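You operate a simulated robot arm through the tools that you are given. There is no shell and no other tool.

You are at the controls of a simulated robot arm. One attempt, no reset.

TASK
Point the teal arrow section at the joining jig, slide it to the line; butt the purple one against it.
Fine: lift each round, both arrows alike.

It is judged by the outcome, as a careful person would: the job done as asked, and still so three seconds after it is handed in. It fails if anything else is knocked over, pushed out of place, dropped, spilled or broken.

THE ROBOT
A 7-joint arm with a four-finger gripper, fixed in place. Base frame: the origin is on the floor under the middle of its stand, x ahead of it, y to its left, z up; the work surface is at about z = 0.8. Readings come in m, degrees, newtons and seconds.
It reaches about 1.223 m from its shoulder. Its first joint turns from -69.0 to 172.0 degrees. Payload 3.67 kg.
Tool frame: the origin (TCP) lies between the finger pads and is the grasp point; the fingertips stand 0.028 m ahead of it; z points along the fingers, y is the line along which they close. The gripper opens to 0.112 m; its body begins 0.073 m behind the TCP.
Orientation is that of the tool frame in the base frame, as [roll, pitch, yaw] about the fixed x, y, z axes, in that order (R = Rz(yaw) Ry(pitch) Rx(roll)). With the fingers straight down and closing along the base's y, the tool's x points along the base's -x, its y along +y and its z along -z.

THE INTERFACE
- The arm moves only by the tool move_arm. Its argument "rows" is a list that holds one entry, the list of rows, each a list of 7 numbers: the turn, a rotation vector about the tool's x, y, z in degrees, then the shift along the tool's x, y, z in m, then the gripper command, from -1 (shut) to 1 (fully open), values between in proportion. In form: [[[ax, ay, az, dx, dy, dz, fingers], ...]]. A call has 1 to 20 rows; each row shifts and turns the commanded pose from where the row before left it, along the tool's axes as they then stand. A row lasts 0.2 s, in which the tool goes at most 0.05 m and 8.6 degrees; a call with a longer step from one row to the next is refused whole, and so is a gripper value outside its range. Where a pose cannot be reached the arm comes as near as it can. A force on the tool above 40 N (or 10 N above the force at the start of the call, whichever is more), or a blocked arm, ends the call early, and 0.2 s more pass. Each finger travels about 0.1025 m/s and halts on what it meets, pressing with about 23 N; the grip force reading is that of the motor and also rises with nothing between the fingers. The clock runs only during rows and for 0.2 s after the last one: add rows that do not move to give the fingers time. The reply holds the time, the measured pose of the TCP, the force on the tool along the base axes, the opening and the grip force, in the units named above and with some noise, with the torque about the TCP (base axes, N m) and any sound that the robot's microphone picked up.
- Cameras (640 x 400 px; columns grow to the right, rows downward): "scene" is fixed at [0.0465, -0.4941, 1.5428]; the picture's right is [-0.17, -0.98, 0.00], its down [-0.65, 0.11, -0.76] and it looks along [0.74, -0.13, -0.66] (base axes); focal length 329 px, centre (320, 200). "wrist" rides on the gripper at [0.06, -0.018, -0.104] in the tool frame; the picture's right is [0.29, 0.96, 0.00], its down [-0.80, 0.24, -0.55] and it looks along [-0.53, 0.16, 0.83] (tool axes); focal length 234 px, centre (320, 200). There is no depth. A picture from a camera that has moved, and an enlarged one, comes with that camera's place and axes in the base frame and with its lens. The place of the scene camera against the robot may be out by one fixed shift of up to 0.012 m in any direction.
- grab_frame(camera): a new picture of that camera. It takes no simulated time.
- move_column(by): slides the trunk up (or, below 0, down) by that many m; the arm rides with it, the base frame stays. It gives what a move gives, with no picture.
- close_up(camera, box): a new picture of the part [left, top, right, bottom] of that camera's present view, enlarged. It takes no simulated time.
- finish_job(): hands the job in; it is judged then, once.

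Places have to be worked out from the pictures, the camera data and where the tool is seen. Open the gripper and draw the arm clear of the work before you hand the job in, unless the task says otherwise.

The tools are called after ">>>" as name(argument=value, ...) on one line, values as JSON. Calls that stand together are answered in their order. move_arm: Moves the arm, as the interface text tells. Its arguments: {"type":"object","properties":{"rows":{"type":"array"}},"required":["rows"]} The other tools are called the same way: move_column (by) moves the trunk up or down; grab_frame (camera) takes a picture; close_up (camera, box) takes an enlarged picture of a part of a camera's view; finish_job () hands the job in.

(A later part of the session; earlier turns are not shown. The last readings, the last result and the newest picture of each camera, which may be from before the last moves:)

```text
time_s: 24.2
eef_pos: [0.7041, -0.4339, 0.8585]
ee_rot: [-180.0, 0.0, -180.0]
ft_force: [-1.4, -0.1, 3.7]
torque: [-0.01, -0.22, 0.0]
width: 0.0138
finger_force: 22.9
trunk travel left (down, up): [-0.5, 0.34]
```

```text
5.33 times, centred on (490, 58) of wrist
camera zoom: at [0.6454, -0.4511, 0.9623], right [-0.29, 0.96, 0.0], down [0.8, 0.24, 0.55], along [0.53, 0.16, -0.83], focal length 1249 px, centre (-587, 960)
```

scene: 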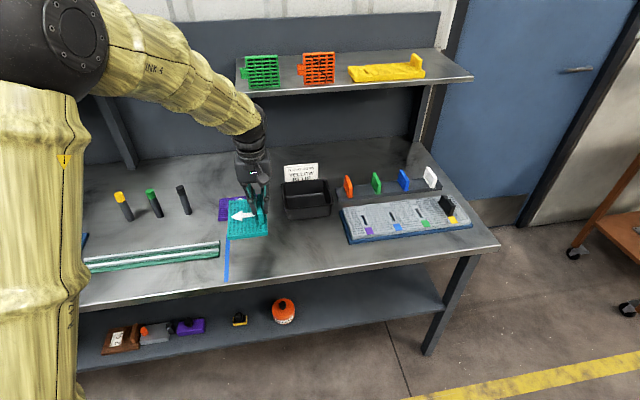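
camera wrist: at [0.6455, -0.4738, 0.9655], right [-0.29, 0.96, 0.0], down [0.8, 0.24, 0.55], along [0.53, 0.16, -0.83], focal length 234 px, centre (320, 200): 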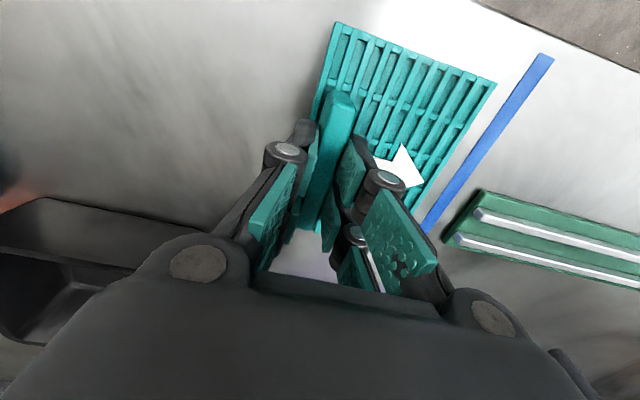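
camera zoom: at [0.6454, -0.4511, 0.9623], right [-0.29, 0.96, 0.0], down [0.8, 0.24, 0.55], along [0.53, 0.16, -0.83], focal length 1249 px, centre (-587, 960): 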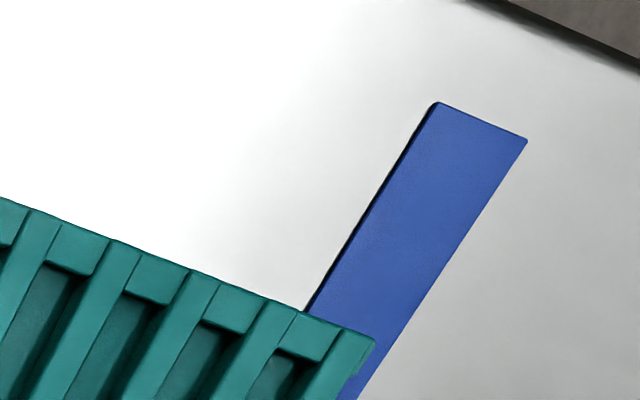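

The plate is flat at the line and aligned with it. I'll open the fingers modestly, leaving the plate where it is, and rise straight up.

>>> move_arm(rows=[[[0, 0, 0, 0, 0, 0, -0.7], [0, 0, 0, 0, 0, 0, -0.4], [0, 0, 0, 0, 0, 0, -0.3], [0, 0, 0, 0, 0, 0, -0.3], [0, 0, 0, 0, 0, -0.01, -0.3], [0, 0, 0, 0, 0, -0.02, -0.3], [0, 0, 0, 0, 0, -0.03, -0.3], [0, 0, 0, 0, 0, -0.04, -0.3], [0, 0, 0, 0, 0, -0.04, -0.3], [0, 0, 0, 0, 0, 0, -0.3]]])

>>> grab_frame(camera="wrist")

>>> close_up(camera="scene", box=[190, 170, 320, 290])

```text
time_s: 26.4
eef_pos: [0.7057, -0.4343, 0.9968]
ee_rot: [-179.9, -0.1, -180.0]
ft_force: [-0.6, 0.5, -0.4]
torque: [-0.03, 0.02, 0.01]
width: 0.0391
finger_force: 0.0
trunk travel left (down, up): [-0.5, 0.34]
```

```text
taken
camera wrist: at [0.6476, -0.4517, 1.101], right [-0.29, 0.96, 0.0], down [0.8, 0.24, 0.55], along [0.53, 0.16, -0.83], focal length 234 px, centre (320, 200)
```

wrist: 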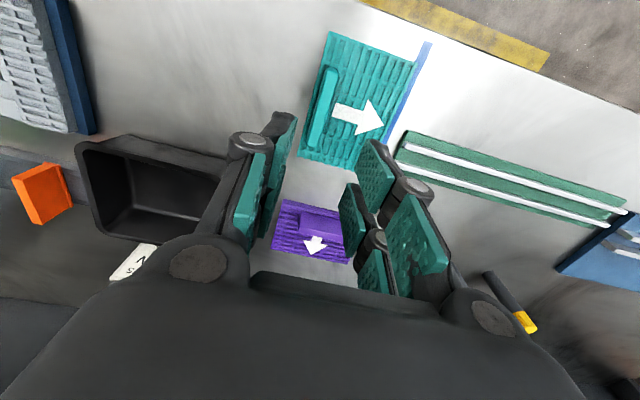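

```text
3.33 times, centred on (255, 230) of scene
camera zoom: at [0.0465, -0.4941, 1.5428], right [-0.17, -0.98, 0.0], down [-0.65, 0.11, -0.76], along [0.74, -0.13, -0.66], focal length 1096 px, centre (537, 100)
```

zoom: 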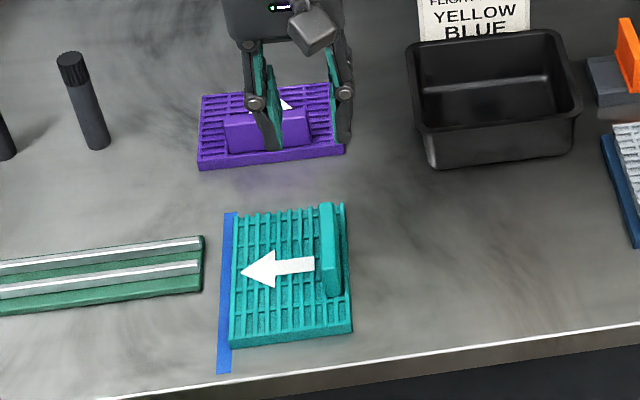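

The teal plate stands at the line with its arrow toward the jig, and nothing shifted when I let go. Next is the purple plate, whose arrow points +x and needs a +90° turn. I'll turn the tool to yaw +90° first, then move above the purple fin to look.

>>> move_arm(rows=[[[0, 0, 8.182, 0, 0, -0.01, -0.3], [0, 0, 8.182, 0, 0, -0.01, -0.3], [0, 0, 8.182, 0, 0, -0.01, -0.3], [0, 0, 8.182, 0, 0, -0.01, -0.3], [0, 0, 8.182, 0, 0, 0, -0.3], [0, 0, 8.182, 0, 0, 0, -0.3], [0, 0, 8.182, 0, 0, 0, -0.3], [0, 0, 8.182, 0, 0, 0, -0.3], [0, 0, 8.182, 0, 0, 0, -0.3], [0, 0, 8.182, 0, 0, 0, -0.3], [0, 0, 8.18, 0, 0, 0, -0.3], [0, 0, 0, 0, 0, 0, -0.3]]])

```text
time_s: 29.0
eef_pos: [0.7057, -0.4343, 1.0392]
ee_rot: [180.0, 0.1, 89.9]
ft_force: [0.1, -0.6, 0.0]
torque: [0.02, -0.06, 0.02]
width: 0.0394
finger_force: 0.1
trunk travel left (down, up): [-0.5, 0.34]
```

Yaw +90° was reached without trouble. I'll move over the purple fin at the same height and look.

>>> move_arm(rows=[[[0, 0, 0, 0.0135, 0.0375, 0, -0.3], [0, 0, 0, 0.0135, 0.0375, 0, -0.3], [0, 0, 0, 0.0135, 0.0375, 0, -0.3], [0, 0, 0, 0.0135, 0.0375, 0, -0.3], [0, 0, 0, 0, 0, 0, -0.3]]])

>>> grab_frame(camera="wrist")

>>> grab_frame(camera="scene")

```text
time_s: 30.2
eef_pos: [0.8549, -0.377, 1.0406]
ee_rot: [-179.9, 0.0, 90.0]
ft_force: [-0.1, -0.6, 0.5]
torque: [0.0, 0.04, 0.0]
width: 0.0394
finger_force: 0.1
trunk travel left (down, up): [-0.5, 0.34]
```

```text
taken
camera wrist: at [0.8389, -0.3164, 1.145], right [0.96, 0.29, 0.0], down [0.24, -0.8, 0.55], along [0.16, -0.53, -0.83], focal length 234 px, centre (320, 200)
```

wrist: 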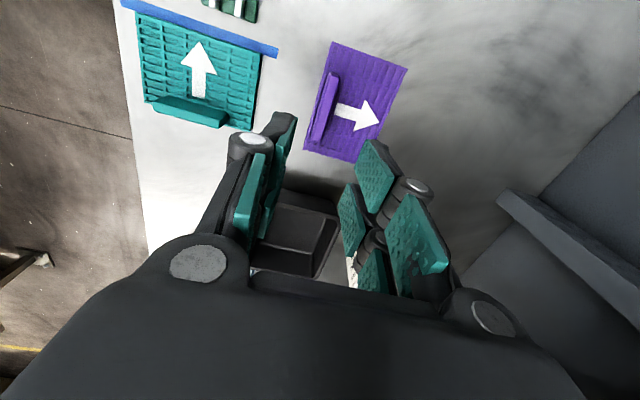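

```text
taken
```

scene: 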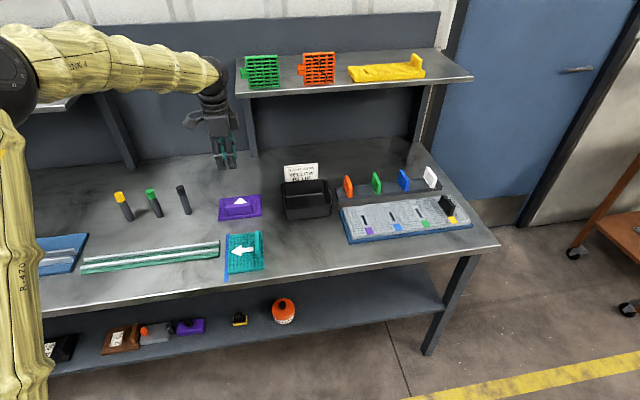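

Both plates are visible from here, so I'll enlarge the purple one to locate its fin, and the teal one to fix its edges.

>>> close_up(camera="wrist", box=[280, 20, 440, 180])

>>> close_up(camera="wrist", box=[110, 0, 290, 140])

```text
2.50 times, centred on (360, 100) of wrist
camera zoom: at [0.8389, -0.3164, 1.145], right [0.96, 0.29, 0.0], down [0.24, -0.8, 0.55], along [0.16, -0.53, -0.83], focal length 585 px, centre (220, 450)
```

zoom: 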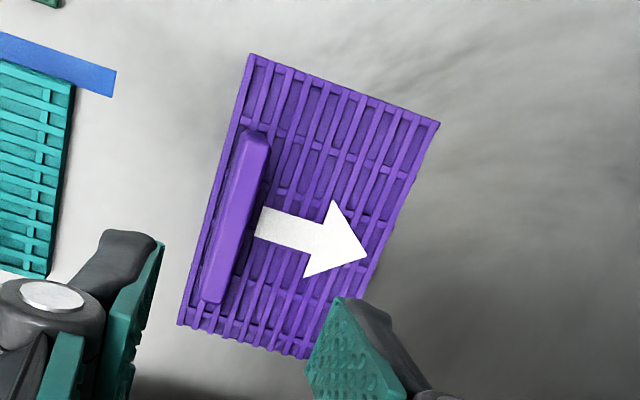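

```text
2.86 times, centred on (200, 70) of wrist
camera zoom: at [0.8389, -0.3164, 1.145], right [0.96, 0.29, 0.0], down [0.24, -0.8, 0.55], along [0.16, -0.53, -0.83], focal length 669 px, centre (663, 571)
```

zoom: 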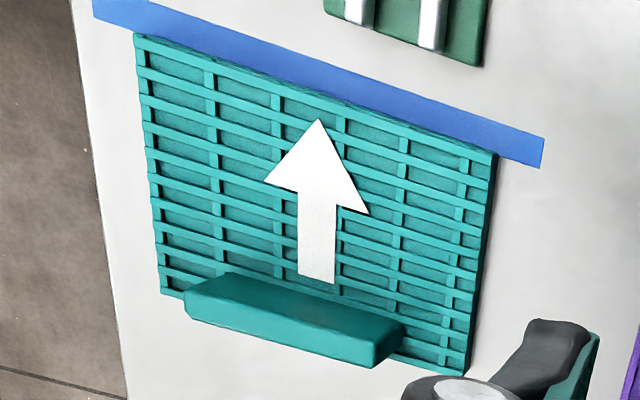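

The purple fin centre is about +7 mm in x and -3 mm in y from the TCP, and the plate measures 97 mm along its arrow, the same as the teal. I'll correct for that and come down partway to check the alignment.

>>> move_arm(rows=[[[0, 0, 0, -0.003, 0.007, 0, -0.3], [0, 0, 0, 0, 0, 0.035, -0.3], [0, 0, 0, 0, 0, 0.04, -0.3], [0, 0, 0, 0, 0, 0.04, -0.3], [0, 0, 0, 0, 0, 0.025, -0.3], [0, 0, 0, 0, 0, 0, -0.3], [0, 0, 0, 0, 0, 0, -0.3]]])

>>> close_up(camera="wrist", box=[200, 60, 440, 260])

>>> close_up(camera="scene", box=[180, 130, 320, 250])

```text
time_s: 31.8
eef_pos: [0.8616, -0.3856, 0.8991]
ee_rot: [180.0, 0.0, 90.0]
ft_force: [0.0, 1.1, 0.3]
torque: [-0.01, 0.0, -0.02]
width: 0.0394
finger_force: 0.1
trunk travel left (down, up): [-0.5, 0.34]
```

```text
2.00 times, centred on (320, 160) of wrist
camera zoom: at [0.8441, -0.3249, 1.0034], right [0.96, 0.29, 0.0], down [0.24, -0.8, 0.55], along [0.16, -0.53, -0.83], focal length 468 px, centre (320, 280)
```

zoom: 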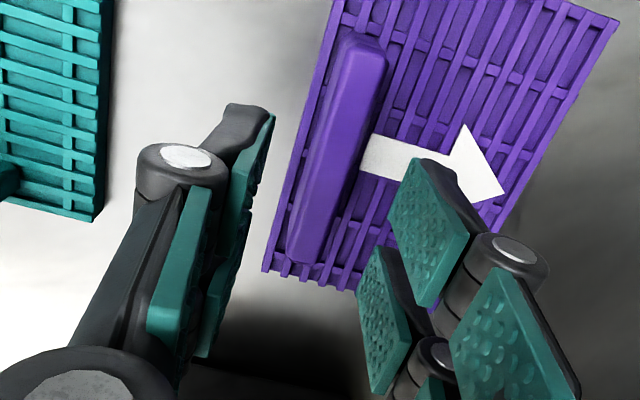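

```text
3.33 times, centred on (250, 190) of scene
camera zoom: at [0.0465, -0.4941, 1.5428], right [-0.17, -0.98, 0.0], down [-0.65, 0.11, -0.76], along [0.74, -0.13, -0.66], focal length 1096 px, centre (553, 233)
```

zoom: 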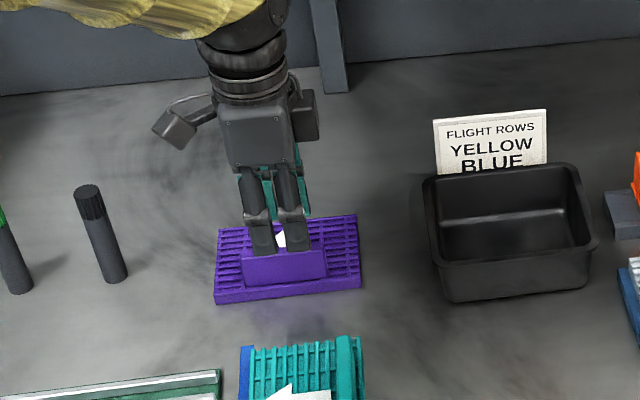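

The fin lies between the finger pairs to within about 1 mm, centred lengthwise, and the way down is clear. I'll come down onto it in small steps.

>>> move_arm(rows=[[[0, 0, 0, 0, 0.001, 0.012, -0.3], [0, 0, 0, 0, 0, 0.012, -0.3], [0, 0, 0, 0, 0, 0.012, -0.3], [0, 0, 0, 0, 0, 0.009, -0.3], [0, 0, 0, 0, 0, 0, -0.3]]])

>>> close_up(camera="wrist", box=[200, 60, 440, 260])

>>> close_up(camera="scene", box=[200, 150, 300, 230])

```text
time_s: 33.0
eef_pos: [0.8616, -0.383, 0.8532]
ee_rot: [179.9, 0.0, 90.0]
ft_force: [-0.5, -0.2, -0.6]
torque: [-0.01, 0.02, 0.01]
width: 0.0392
finger_force: 0.0
trunk travel left (down, up): [-0.5, 0.34]
```

```text
2.00 times, centred on (320, 160) of wrist
camera zoom: at [0.8464, -0.322, 0.9583], right [0.96, 0.29, 0.0], down [0.24, -0.8, 0.55], along [0.16, -0.53, -0.83], focal length 468 px, centre (320, 280)
```

zoom: 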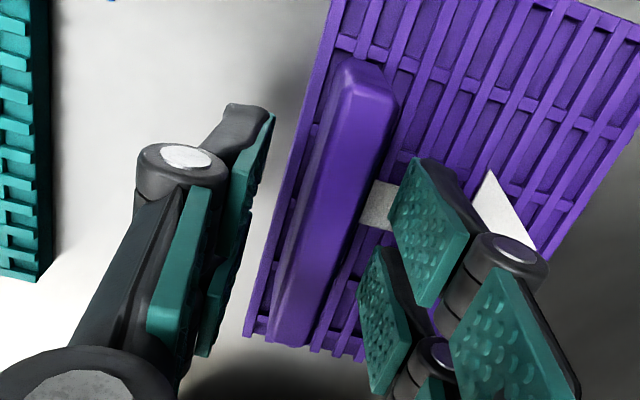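

```text
5.00 times, centred on (250, 190) of scene
camera zoom: at [0.0465, -0.4941, 1.5428], right [-0.17, -0.98, 0.0], down [-0.65, 0.11, -0.76], along [0.74, -0.13, -0.66], focal length 1644 px, centre (670, 250)
```

zoom: 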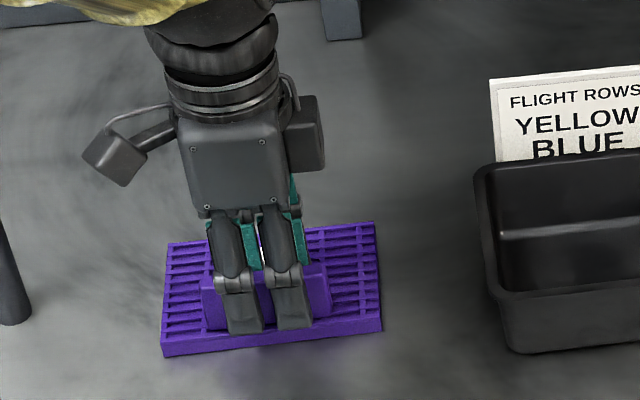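

The fingers straddle the purple fin, centred, with no contact force. I'll close on it.

>>> move_arm(rows=[[[0, 0, 0, 0, 0, 0, -0.6], [0, 0, 0, 0, 0, 0, -1], [0, 0, 0, 0, 0, 0, -1], [0, 0, 0, 0, 0, 0, -1], [0, 0, 0, 0, 0, 0, -1]]])

```text
time_s: 34.2
eef_pos: [0.8631, -0.3829, 0.8541]
ee_rot: [180.0, 0.0, 90.0]
ft_force: [-0.5, 1.1, -0.7]
torque: [0.03, 0.03, -0.05]
width: 0.014
finger_force: 22.8
trunk travel left (down, up): [-0.5, 0.34]
```

The grip is firm, at 14 mm and 23 N as before. I'll lift straight up and check.

>>> move_arm(rows=[[[0, 0, 0, 0, 0, -0.008, -1], [0, 0, 0, 0, 0, -0.012, -1], [0, 0, 0, 0, 0, -0.02, -1], [0, 0, 0, 0, 0, -0.025, -1], [0, 0, 0, 0, 0, -0.025, -1], [0, 0, 0, 0, 0, -0.025, -1], [0, 0, 0, 0, 0, -0.02, -1], [0, 0, 0, 0, 0, 0, -1]]])

>>> grab_frame(camera="wrist")

>>> grab_frame(camera="scene")

```text
time_s: 36.0
eef_pos: [0.8642, -0.3825, 0.9905]
ee_rot: [180.0, 0.0, 89.9]
ft_force: [0.4, 0.1, -1.9]
torque: [-0.02, 0.03, 0.0]
width: 0.0138
finger_force: 22.8
trunk travel left (down, up): [-0.5, 0.34]
```

```text
taken
camera wrist: at [0.8482, -0.3224, 1.0948], right [0.96, 0.29, 0.0], down [0.24, -0.8, 0.55], along [0.16, -0.53, -0.83], focal length 234 px, centre (320, 200)
```

wrist: 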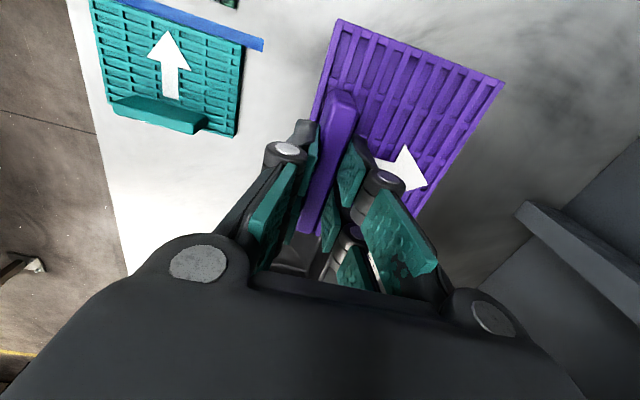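

```text
taken
```

scene: 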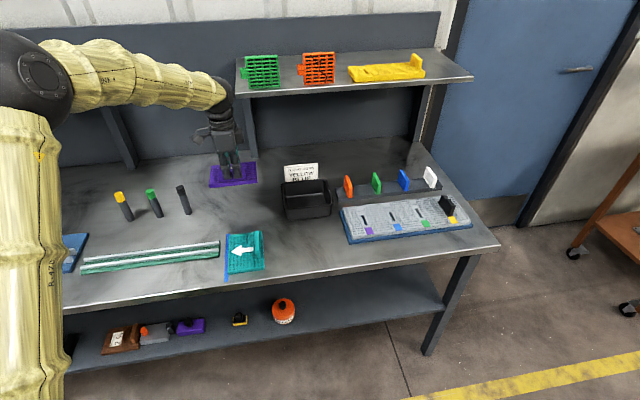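

The purple plate is lifted level. I'll carry it at this height to a spot about 22 mm behind the teal plate's tail, then turn it +90° so its arrow also points to +y.

>>> move_arm(rows=[[[0, 0, 0, -0.015, -0.014, 0, -1], [0, 0, 0, -0.0311, -0.0288, 0, -1], [0, 0, 0, -0.0311, -0.0288, 0, -1], [0, 0, 0, -0.0311, -0.0288, 0, -1], [0, 0, 0, -0.0311, -0.0288, 0, -1], [0, 0, 0, -0.0309, -0.0288, 0, -1], [0, 0, 0, 0, 0, 0, -1], [0, 0, -8.182, 0, 0, 0, -1], [0, 0, -8.182, 0, 0, 0, -1], [0, 0, -8.182, 0, 0, 0, -1], [0, 0, -8.182, 0, 0, 0, -1], [0, 0, -8.182, 0, 0, 0, -1], [0, 0, -8.182, 0, 0, 0, -1], [0, 0, -8.182, 0, 0, 0, -1], [0, 0, -8.182, 0, 0, 0, -1], [0, 0, -8.182, 0, 0, 0, -1], [0, 0, -8.182, 0, 0, 0, -1], [0, 0, -8.18, 0, 0, 0, -1], [0, 0, 0, 0, 0, 0, -1], [0, 0, 0, 0, 0, 0, -1]]])

>>> grab_frame(camera="wrist")

>>> close_up(camera="scene", box=[190, 150, 350, 290])

```text
time_s: 40.2
eef_pos: [0.7032, -0.5545, 0.9881]
ee_rot: [179.9, 0.0, 179.9]
ft_force: [-0.3, -0.4, -1.7]
torque: [0.0, 0.03, 0.01]
width: 0.0139
finger_force: 23.3
trunk travel left (down, up): [-0.5, 0.34]
```

```text
taken
camera wrist: at [0.6454, -0.5714, 1.0922], right [-0.29, 0.96, 0.0], down [0.8, 0.24, 0.55], along [0.53, 0.16, -0.83], focal length 234 px, centre (320, 200)
```

wrist: 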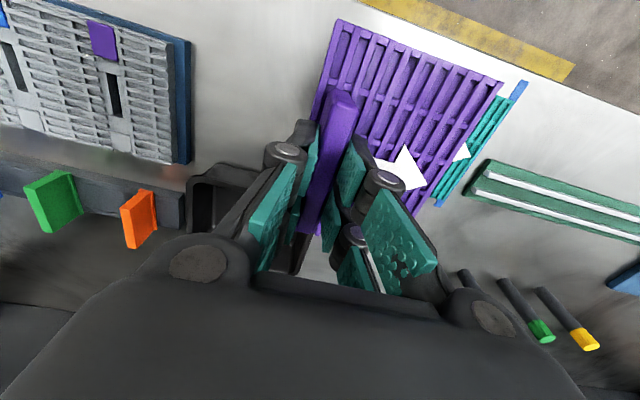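

```text
2.86 times, centred on (270, 220) of scene
camera zoom: at [0.0465, -0.4941, 1.5428], right [-0.17, -0.98, 0.0], down [-0.65, 0.11, -0.76], along [0.74, -0.13, -0.66], focal length 939 px, centre (463, 143)
```

zoom: 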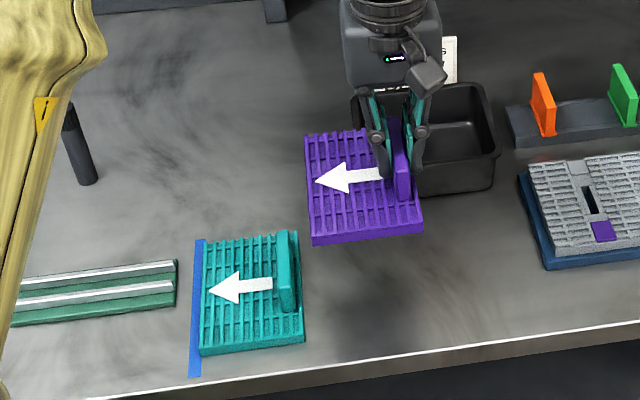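

Both arrows now point the same way, and the purple plate sits behind the teal one with clear air below. I'll lower it to just above the table.

>>> move_arm(rows=[[[0, 0, 0, 0, 0, 0.02, -1], [0, 0, 0, 0, 0, 0.03, -1], [0, 0, 0, 0, 0, 0.03, -1], [0, 0, 0, 0, 0, 0.025, -1], [0, 0, 0, 0, 0, 0.014, -1], [0, 0, 0, 0, 0, 0.008, -1], [0, 0, 0, 0, 0, 0.005, -1], [0, 0, 0, 0, 0, 0, -1], [0, 0, 0, 0, 0, 0, -1]]])

>>> close_up(camera="scene", box=[220, 190, 340, 290])

>>> close_up(camera="wrist", box=[300, 10, 580, 250])

```text
time_s: 42.2
eef_pos: [0.7037, -0.5546, 0.8557]
ee_rot: [179.9, 0.2, 180.0]
ft_force: [-1.0, -0.3, -2.0]
torque: [-0.04, 0.02, -0.02]
width: 0.0138
finger_force: 22.8
trunk travel left (down, up): [-0.5, 0.34]
```

```text
4.00 times, centred on (280, 240) of scene
camera zoom: at [0.0465, -0.4941, 1.5428], right [-0.17, -0.98, 0.0], down [-0.65, 0.11, -0.76], along [0.74, -0.13, -0.66], focal length 1315 px, centre (480, 40)
```

zoom: 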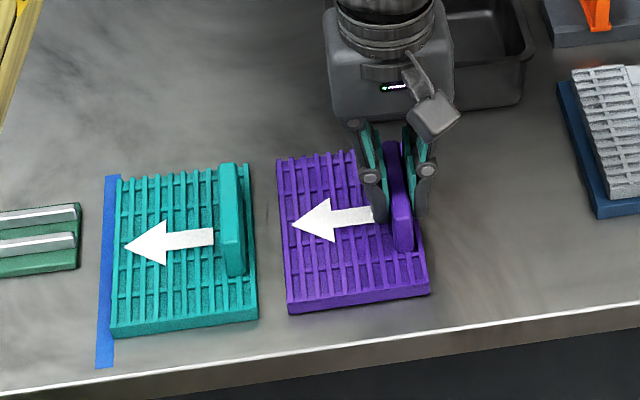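

```text
1.67 times, centred on (440, 130) of wrist
camera zoom: at [0.6454, -0.5711, 0.9605], right [-0.29, 0.96, 0.0], down [0.8, 0.24, 0.55], along [0.53, 0.16, -0.83], focal length 390 px, centre (120, 317)
```

zoom: 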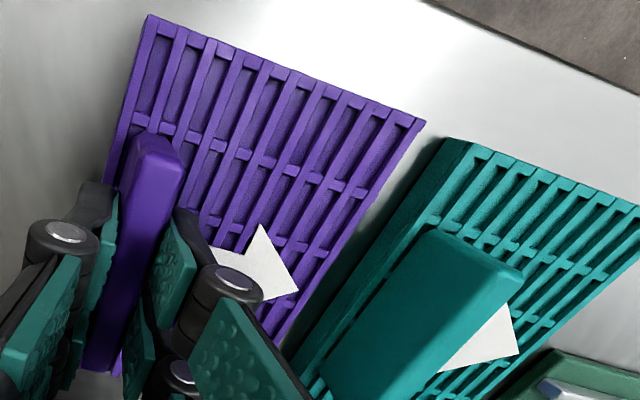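

The purple plate hovers about 3 mm up, with a gap of about 22 mm to the teal. I'll lower it gently until it touches down.

>>> move_arm(rows=[[[0, 0, 0, 0, 0, 0.001, -1], [0, 0, 0, 0, 0, 0.001, -1], [0, 0, 0, 0, 0, 0, -1], [0, 0, 0, 0, 0, 0, -1]]])

```text
time_s: 43.2
eef_pos: [0.7038, -0.5527, 0.8544]
ee_rot: [-180.0, 0.0, 179.9]
ft_force: [0.9, -0.1, 0.2]
torque: [0.07, 0.09, 0.01]
width: 0.0138
finger_force: 23.2
trunk travel left (down, up): [-0.5, 0.34]
```

The hanging load has gone from -2 N to about 0, so the plate is just touching. I'll go half a millimetre more and then measure the alignment with the teal.

>>> move_arm(rows=[[[0, 0, 0, 0, 0, 0.0004, -1], [0, 0, 0, 0, 0, 0, -1], [0, 0, 0, 0, 0, 0, -1]]])

>>> close_up(camera="scene", box=[240, 250, 304, 290])

>>> close_up(camera="scene", box=[245, 220, 309, 260])

>>> close_up(camera="wrist", box=[430, 40, 580, 140])

```text
time_s: 44.0
eef_pos: [0.704, -0.5532, 0.8536]
ee_rot: [180.0, 0.1, -180.0]
ft_force: [-0.1, 0.0, -1.3]
torque: [0.07, -0.02, 0.05]
width: 0.0141
finger_force: 23.0
trunk travel left (down, up): [-0.5, 0.34]
```

```text
10.00 times, centred on (272, 270) of scene
camera zoom: at [0.0465, -0.4941, 1.5428], right [-0.17, -0.98, 0.0], down [-0.65, 0.11, -0.76], along [0.74, -0.13, -0.66], focal length 3288 px, centre (800, -500)
```

zoom: 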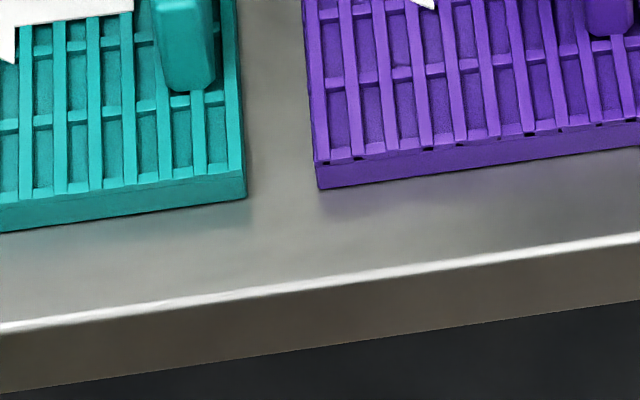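

```text
10.00 times, centred on (277, 240) of scene
camera zoom: at [0.0465, -0.4941, 1.5428], right [-0.17, -0.98, 0.0], down [-0.65, 0.11, -0.76], along [0.74, -0.13, -0.66], focal length 3288 px, centre (750, -200)
```

zoom: 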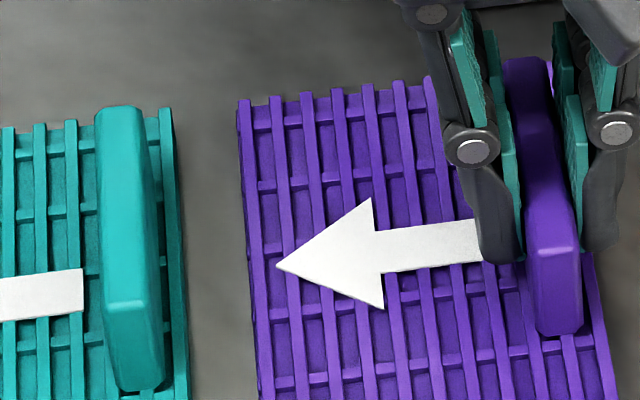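

```text
4.00 times, centred on (505, 90) of wrist
camera zoom: at [0.6455, -0.5703, 0.9583], right [-0.29, 0.96, 0.0], down [0.8, 0.24, 0.55], along [0.53, 0.16, -0.83], focal length 937 px, centre (-420, 640)
```

zoom: 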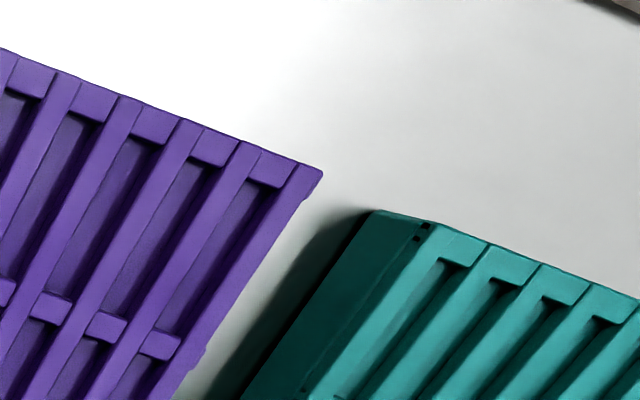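

The near edges line up to within 1 mm and the gap at table level is about 19.5 mm. I'll settle it another half millimetre, slide +17 mm toward the teal, and re-measure.

>>> move_arm(rows=[[[0, 0, 0, 0, 0, 0.0005, -1], [0, 0, 0, 0, 0.003, 0, -1], [0, 0, 0, 0, 0.004, 0, -1], [0, 0, 0, 0, 0.004, 0, -1], [0, 0, 0, 0, 0.004, 0, -1], [0, 0, 0, 0, 0.002, 0, -1], [0, 0, 0, 0, 0, 0, -1], [0, 0, 0, 0, 0, 0, -1]]])

>>> close_up(camera="scene", box=[240, 250, 304, 290])

>>> close_up(camera="wrist", box=[430, 40, 580, 140])

>>> close_up(camera="scene", box=[228, 225, 308, 285])

```text
time_s: 45.8
eef_pos: [0.7035, -0.5345, 0.8538]
ee_rot: [180.0, 0.0, 180.0]
ft_force: [-0.1, -0.6, 4.0]
torque: [-0.05, 0.03, -0.03]
width: 0.0139
finger_force: 22.9
trunk travel left (down, up): [-0.5, 0.34]
```

```text
10.00 times, centred on (272, 270) of scene
camera zoom: at [0.0465, -0.4941, 1.5428], right [-0.17, -0.98, 0.0], down [-0.65, 0.11, -0.76], along [0.74, -0.13, -0.66], focal length 3288 px, centre (800, -500)
```

zoom: 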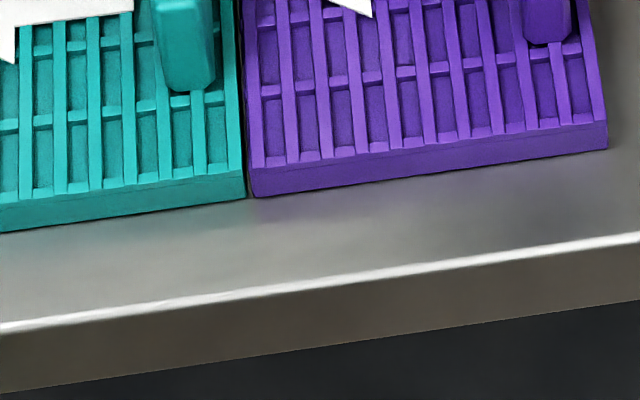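

```text
4.00 times, centred on (505, 90) of wrist
camera zoom: at [0.6457, -0.5524, 0.9582], right [-0.29, 0.96, 0.0], down [0.8, 0.24, 0.55], along [0.53, 0.16, -0.83], focal length 937 px, centre (-420, 640)
```

zoom: 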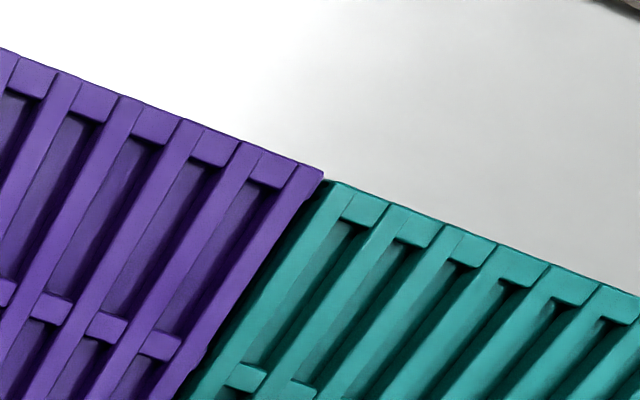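

```text
6.67 times, centred on (268, 255) of scene
camera zoom: at [0.0465, -0.4941, 1.5428], right [-0.17, -0.98, 0.0], down [-0.65, 0.11, -0.76], along [0.74, -0.13, -0.66], focal length 2192 px, centre (667, -167)
```

zoom: 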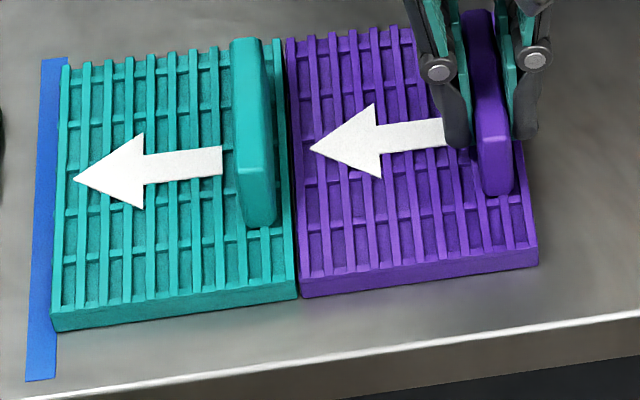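

The remaining gap is about 2 mm, so I'll zoom in tightly before the final approach.

>>> close_up(camera="scene", box=[256, 262, 272, 274])

>>> close_up(camera="scene", box=[262, 226, 278, 238])

>>> close_up(camera="scene", box=[226, 264, 242, 276])

```text
16.00 times, centred on (264, 268) of scene
camera zoom: at [0.0465, -0.4941, 1.5428], right [-0.17, -0.98, 0.0], down [-0.65, 0.11, -0.76], along [0.74, -0.13, -0.66], focal length 5260 px, centre (1216, -888)
```

zoom: 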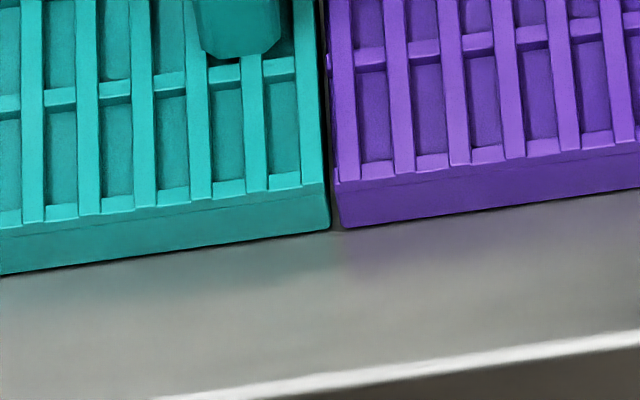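

```text
16.00 times, centred on (270, 232) of scene
camera zoom: at [0.0465, -0.4941, 1.5428], right [-0.17, -0.98, 0.0], down [-0.65, 0.11, -0.76], along [0.74, -0.13, -0.66], focal length 5260 px, centre (1120, -312)
```

zoom: 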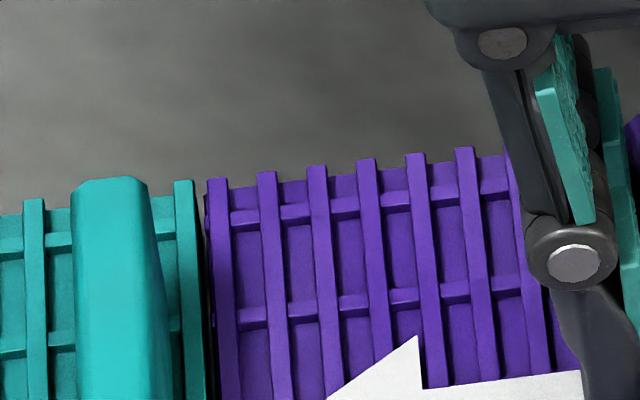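

```text
16.00 times, centred on (234, 270) of scene
camera zoom: at [0.0465, -0.4941, 1.5428], right [-0.17, -0.98, 0.0], down [-0.65, 0.11, -0.76], along [0.74, -0.13, -0.66], focal length 5260 px, centre (1696, -920)
```

zoom: 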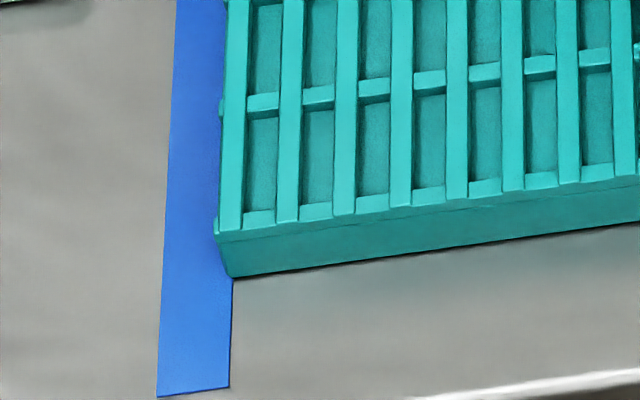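

The base-level gap is about 2 mm, with small nubs protruding on the purple's leading edge. I'll advance in millimetre steps and look each time.

>>> move_arm(rows=[[[0, 0, 0, 0, 0.0006, 0, -1], [0, 0, 0, 0, 0.0006, 0, -1], [0, 0, 0, 0, 0, 0, -1], [0, 0, 0, 0, 0, 0, -1]]])

>>> close_up(camera="scene", box=[256, 262, 272, 274])

>>> close_up(camera="scene", box=[226, 264, 242, 276])

```text
time_s: 46.8
eef_pos: [0.7042, -0.5347, 0.8537]
ee_rot: [-179.9, 0.0, 179.9]
ft_force: [-0.6, -0.3, -1.0]
torque: [0.02, 0.02, 0.0]
width: 0.0139
finger_force: 23.0
trunk travel left (down, up): [-0.5, 0.34]
```

```text
16.00 times, centred on (264, 268) of scene
camera zoom: at [0.0465, -0.4941, 1.5428], right [-0.17, -0.98, 0.0], down [-0.65, 0.11, -0.76], along [0.74, -0.13, -0.66], focal length 5260 px, centre (1216, -888)
```

zoom: 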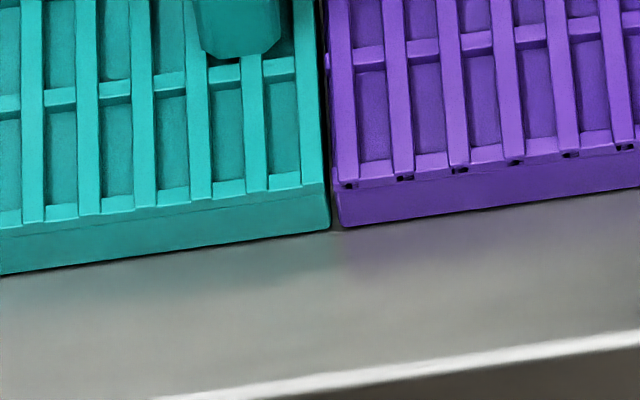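

```text
16.00 times, centred on (234, 270) of scene
camera zoom: at [0.0465, -0.4941, 1.5428], right [-0.17, -0.98, 0.0], down [-0.65, 0.11, -0.76], along [0.74, -0.13, -0.66], focal length 5260 px, centre (1696, -920)
```

zoom: 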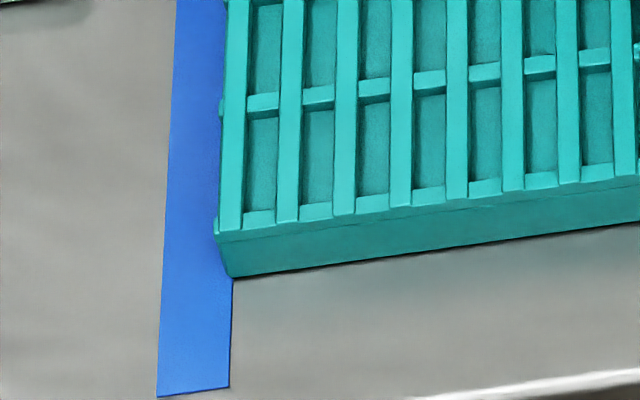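

The teal hasn't moved and the gap is about 1.7 mm, as the small step was only partly realised. I'll advance another millimetre or so.

>>> move_arm(rows=[[[0, 0, 0, 0, 0.0006, 0, -1], [0, 0, 0, 0, 0.0006, 0, -1], [0, 0, 0, 0, 0, 0, -1], [0, 0, 0, 0, 0, 0, -1]]])

>>> close_up(camera="scene", box=[256, 262, 272, 274])

>>> close_up(camera="scene", box=[226, 264, 242, 276])

>>> close_up(camera="scene", box=[260, 226, 276, 238])

```text
time_s: 47.8
eef_pos: [0.7042, -0.5341, 0.8539]
ee_rot: [-180.0, 0.1, 180.0]
ft_force: [-0.4, -0.7, 0.6]
torque: [-0.04, -0.11, -0.05]
width: 0.0141
finger_force: 22.5
trunk travel left (down, up): [-0.5, 0.34]
```

```text
16.00 times, centred on (264, 268) of scene
camera zoom: at [0.0465, -0.4941, 1.5428], right [-0.17, -0.98, 0.0], down [-0.65, 0.11, -0.76], along [0.74, -0.13, -0.66], focal length 5260 px, centre (1216, -888)
```

zoom: 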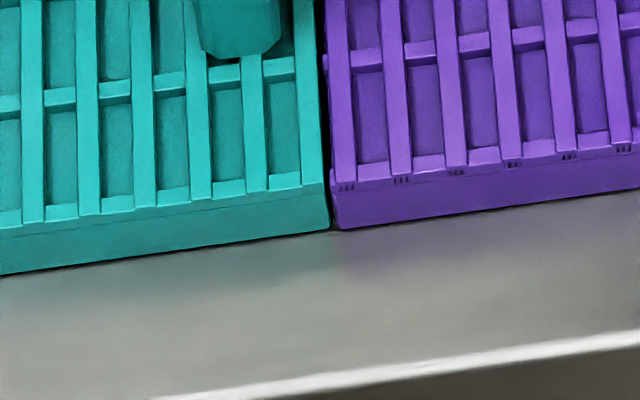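

```text
16.00 times, centred on (234, 270) of scene
camera zoom: at [0.0465, -0.4941, 1.5428], right [-0.17, -0.98, 0.0], down [-0.65, 0.11, -0.76], along [0.74, -0.13, -0.66], focal length 5260 px, centre (1696, -920)
```

zoom: 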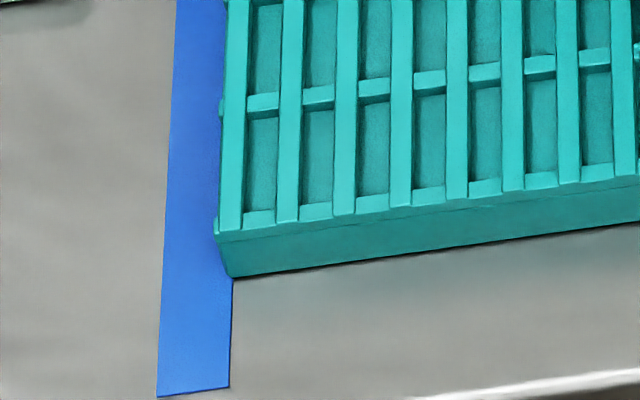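

```text
16.00 times, centred on (268, 232) of scene
camera zoom: at [0.0465, -0.4941, 1.5428], right [-0.17, -0.98, 0.0], down [-0.65, 0.11, -0.76], along [0.74, -0.13, -0.66], focal length 5260 px, centre (1152, -312)
```

zoom: 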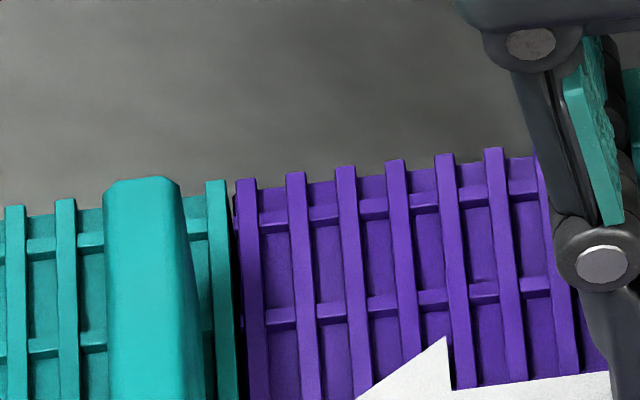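

The gap is down to about 1 mm and the teal is still unmoved. I'll close the rest in small steps.

>>> move_arm(rows=[[[0, 0, 0, 0, 0.0006, 0, -1], [0, 0, 0, 0, 0.0006, 0, -1], [0, 0, 0, 0, 0, 0, -1], [0, 0, 0, 0, 0, 0, -1]]])

>>> close_up(camera="scene", box=[256, 262, 272, 274])

>>> close_up(camera="scene", box=[226, 264, 242, 276])

>>> close_up(camera="scene", box=[260, 226, 276, 238])

```text
time_s: 48.8
eef_pos: [0.704, -0.5331, 0.8545]
ee_rot: [-180.0, 0.0, 180.0]
ft_force: [1.6, -2.0, 4.9]
torque: [-0.08, 0.18, 0.03]
width: 0.0138
finger_force: 22.8
trunk travel left (down, up): [-0.5, 0.34]
```

```text
16.00 times, centred on (264, 268) of scene
camera zoom: at [0.0465, -0.4941, 1.5428], right [-0.17, -0.98, 0.0], down [-0.65, 0.11, -0.76], along [0.74, -0.13, -0.66], focal length 5260 px, centre (1216, -888)
```

zoom: 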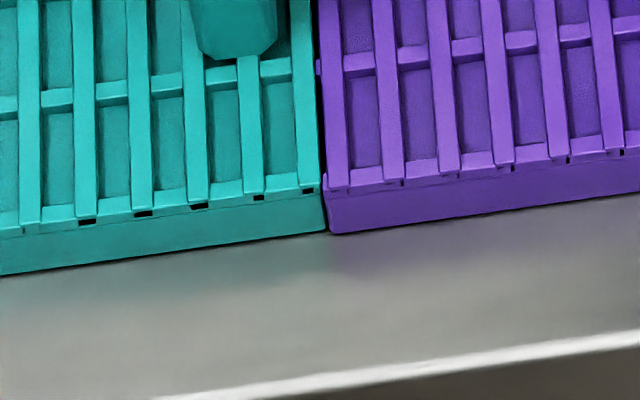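

```text
16.00 times, centred on (234, 270) of scene
camera zoom: at [0.0465, -0.4941, 1.5428], right [-0.17, -0.98, 0.0], down [-0.65, 0.11, -0.76], along [0.74, -0.13, -0.66], focal length 5260 px, centre (1696, -920)
```

zoom: 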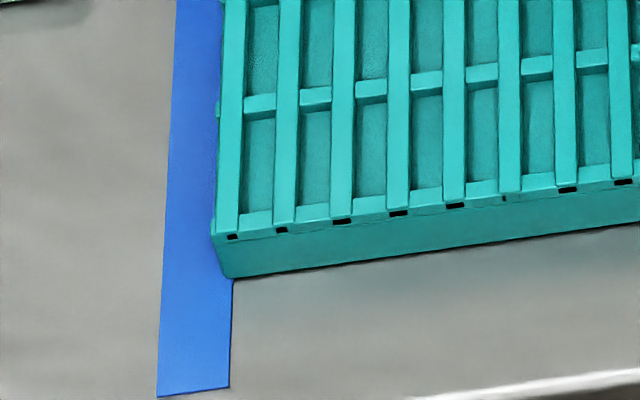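

```text
16.00 times, centred on (268, 232) of scene
camera zoom: at [0.0465, -0.4941, 1.5428], right [-0.17, -0.98, 0.0], down [-0.65, 0.11, -0.76], along [0.74, -0.13, -0.66], focal length 5260 px, centre (1152, -312)
```

zoom: 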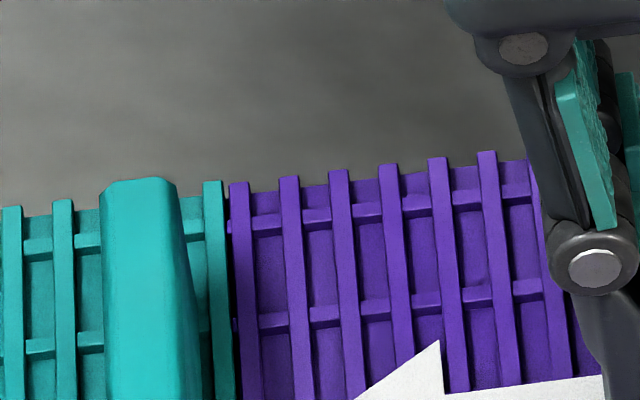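

The plates now touch: Fy is -2 N and the teal shifted about 0.5 mm further onto the tape. I'll press another 0.6 mm to make sure the butt is firm, then relieve the downward load.

>>> move_arm(rows=[[[0, 0, 0, 0, 0.0006, 0, -1], [0, 0, 0, 0, 0, 0, -1], [0, 0, 0, 0, 0, 0, -1], [0, 0, 0, 0, 0, -0.0003, -1], [0, 0, 0, 0, 0, 0, -1]]])

>>> close_up(camera="scene", box=[256, 262, 272, 274])

>>> close_up(camera="scene", box=[226, 264, 242, 276])

>>> close_up(camera="scene", box=[228, 225, 308, 285])

```text
time_s: 50.0
eef_pos: [0.7038, -0.5323, 0.8537]
ee_rot: [180.0, 0.0, 179.9]
ft_force: [-0.6, -3.1, 5.9]
torque: [-0.08, -0.38, -0.01]
width: 0.0138
finger_force: 23.5
trunk travel left (down, up): [-0.5, 0.34]
```

```text
16.00 times, centred on (264, 268) of scene
camera zoom: at [0.0465, -0.4941, 1.5428], right [-0.17, -0.98, 0.0], down [-0.65, 0.11, -0.76], along [0.74, -0.13, -0.66], focal length 5260 px, centre (1216, -888)
```

zoom: 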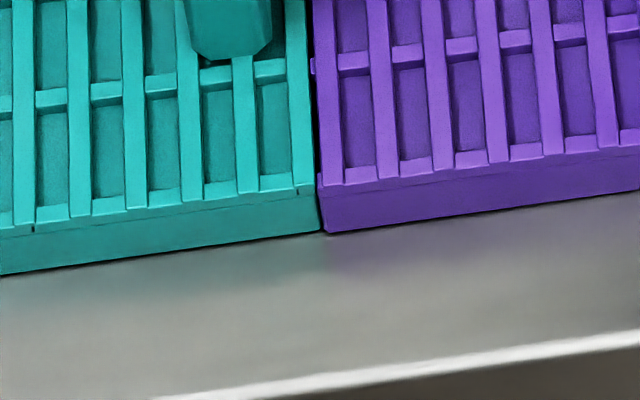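

```text
16.00 times, centred on (234, 270) of scene
camera zoom: at [0.0465, -0.4941, 1.5428], right [-0.17, -0.98, 0.0], down [-0.65, 0.11, -0.76], along [0.74, -0.13, -0.66], focal length 5260 px, centre (1696, -920)
```

zoom: 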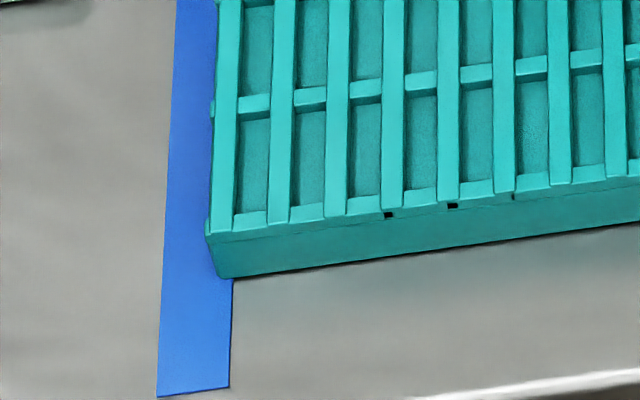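

```text
6.67 times, centred on (268, 255) of scene
camera zoom: at [0.0465, -0.4941, 1.5428], right [-0.17, -0.98, 0.0], down [-0.65, 0.11, -0.76], along [0.74, -0.13, -0.66], focal length 2192 px, centre (667, -167)
```

zoom: 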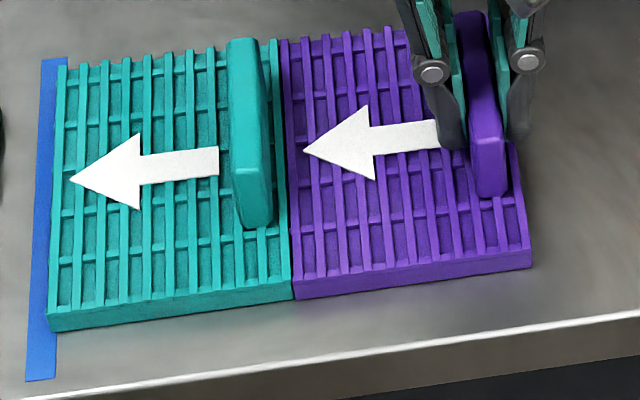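

The teal's leading edge is about 1.5 mm onto the tape and parallel to it, and the purple is tight against it with edges flush. I'll ease the load, release, and rise straight up.

>>> move_arm(rows=[[[0, 0, 0, 0, -0.0002, -0.0005, -1], [0, 0, 0, 0, 0, 0, -1], [0, 0, 0, 0, 0, 0, -0.75], [0, 0, 0, 0, 0, 0, -0.5], [0, 0, 0, 0, 0, 0, -0.3], [0, 0, 0, 0, 0, 0, -0.3]]])

>>> close_up(camera="scene", box=[228, 225, 308, 285])

>>> close_up(camera="scene", box=[256, 262, 272, 274])

```text
time_s: 51.4
eef_pos: [0.7027, -0.5332, 0.8537]
ee_rot: [180.0, -0.1, 179.9]
ft_force: [0.4, -1.2, -0.1]
torque: [-0.03, -0.02, 0.0]
width: 0.0394
finger_force: 0.0
trunk travel left (down, up): [-0.5, 0.34]
```

```text
6.67 times, centred on (268, 255) of scene
camera zoom: at [0.0465, -0.4941, 1.5428], right [-0.17, -0.98, 0.0], down [-0.65, 0.11, -0.76], along [0.74, -0.13, -0.66], focal length 2192 px, centre (667, -167)
```

zoom: 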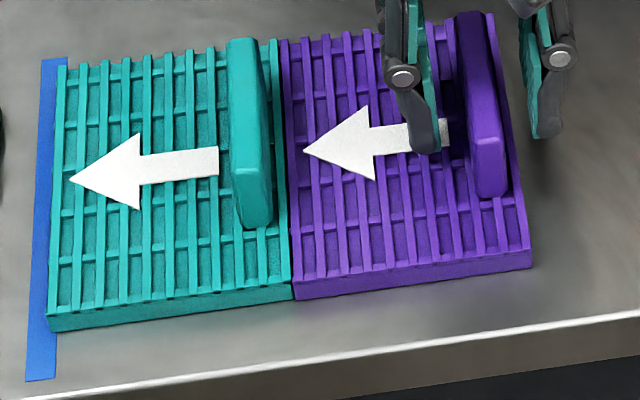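

```text
16.00 times, centred on (264, 268) of scene
camera zoom: at [0.0465, -0.4941, 1.5428], right [-0.17, -0.98, 0.0], down [-0.65, 0.11, -0.76], along [0.74, -0.13, -0.66], focal length 5260 px, centre (1216, -888)
```

zoom: 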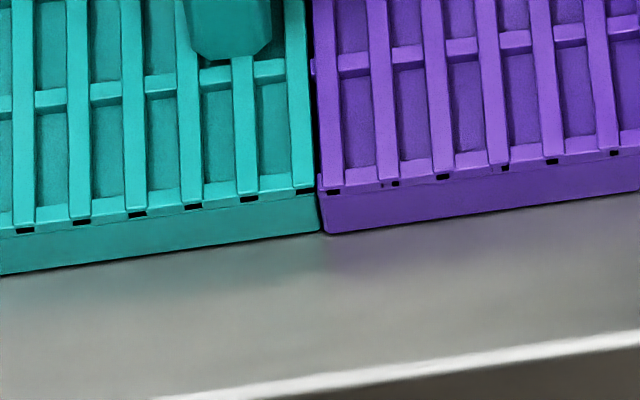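

Nothing moved on release and the pair stays flush and butted. I'll rise straight up and then back the arm clear of the work.

>>> move_arm(rows=[[[0, 0, 0, 0, 0, -0.01, -0.3], [0, 0, 0, 0, 0, -0.02, -0.3], [0, 0, 0, 0, 0, -0.03, -0.3], [0, 0, 0, 0, 0, -0.04, -0.3], [0, 0, 0, 0, 0, -0.04, -0.3], [0, 0, 0, 0, 0, -0.04, 0], [0, 0, 0, 0, 0, -0.04, 0.5], [0, 0, 0, 0.03, 0, -0.02, 1], [0, 0, 0, 0.04, 0, 0, 1], [0, 0, 0, 0.04, 0, 0, 1], [0, 0, 0, 0.03, 0, 0, 1], [0, 0, 0, 0, 0, 0, 1], [0, 0, 0, 0, 0, 0, 1]]])

>>> grab_frame(camera="scene")

>>> grab_frame(camera="wrist")

>>> close_up(camera="scene", box=[220, 220, 320, 290])

```text
time_s: 54.2
eef_pos: [0.564, -0.5331, 1.0951]
ee_rot: [-180.0, 0.0, 179.9]
ft_force: [0.7, 0.0, 0.2]
torque: [-0.03, 0.01, 0.02]
width: 0.1121
finger_force: 0.0
trunk travel left (down, up): [-0.5, 0.34]
```

```text
taken
```

scene: 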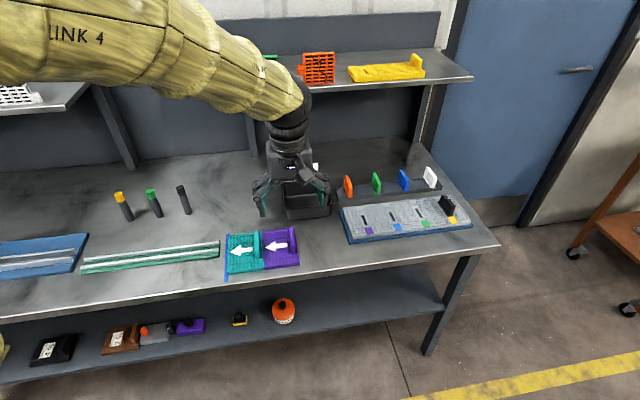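

```text
taken
camera wrist: at [0.5066, -0.5501, 1.2001], right [-0.29, 0.96, 0.0], down [0.8, 0.24, 0.55], along [0.53, 0.16, -0.83], focal length 234 px, centre (320, 200)
```

wrist: 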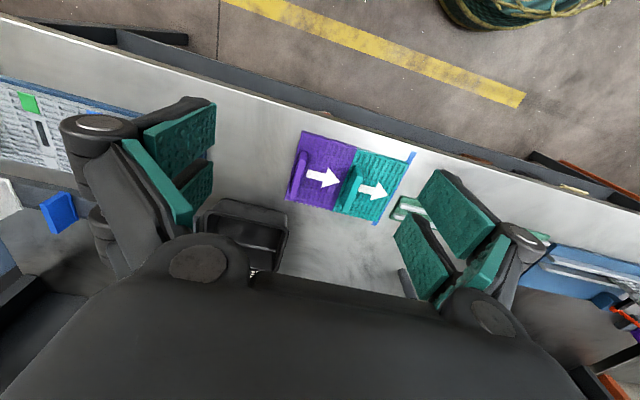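

```text
5.71 times, centred on (270, 255) of scene
camera zoom: at [0.0465, -0.4941, 1.5428], right [-0.17, -0.98, 0.0], down [-0.65, 0.11, -0.76], along [0.74, -0.13, -0.66], focal length 1879 px, centre (606, -114)
```

zoom: 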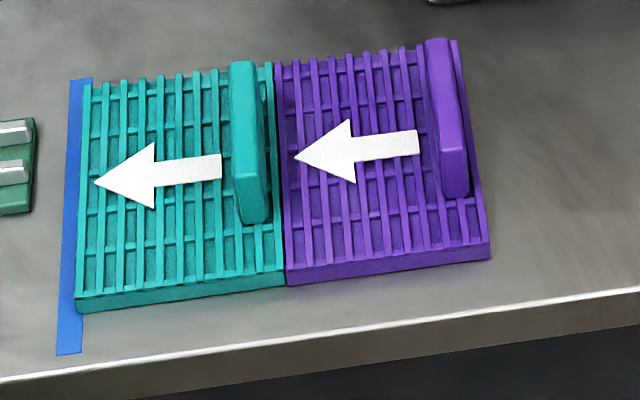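

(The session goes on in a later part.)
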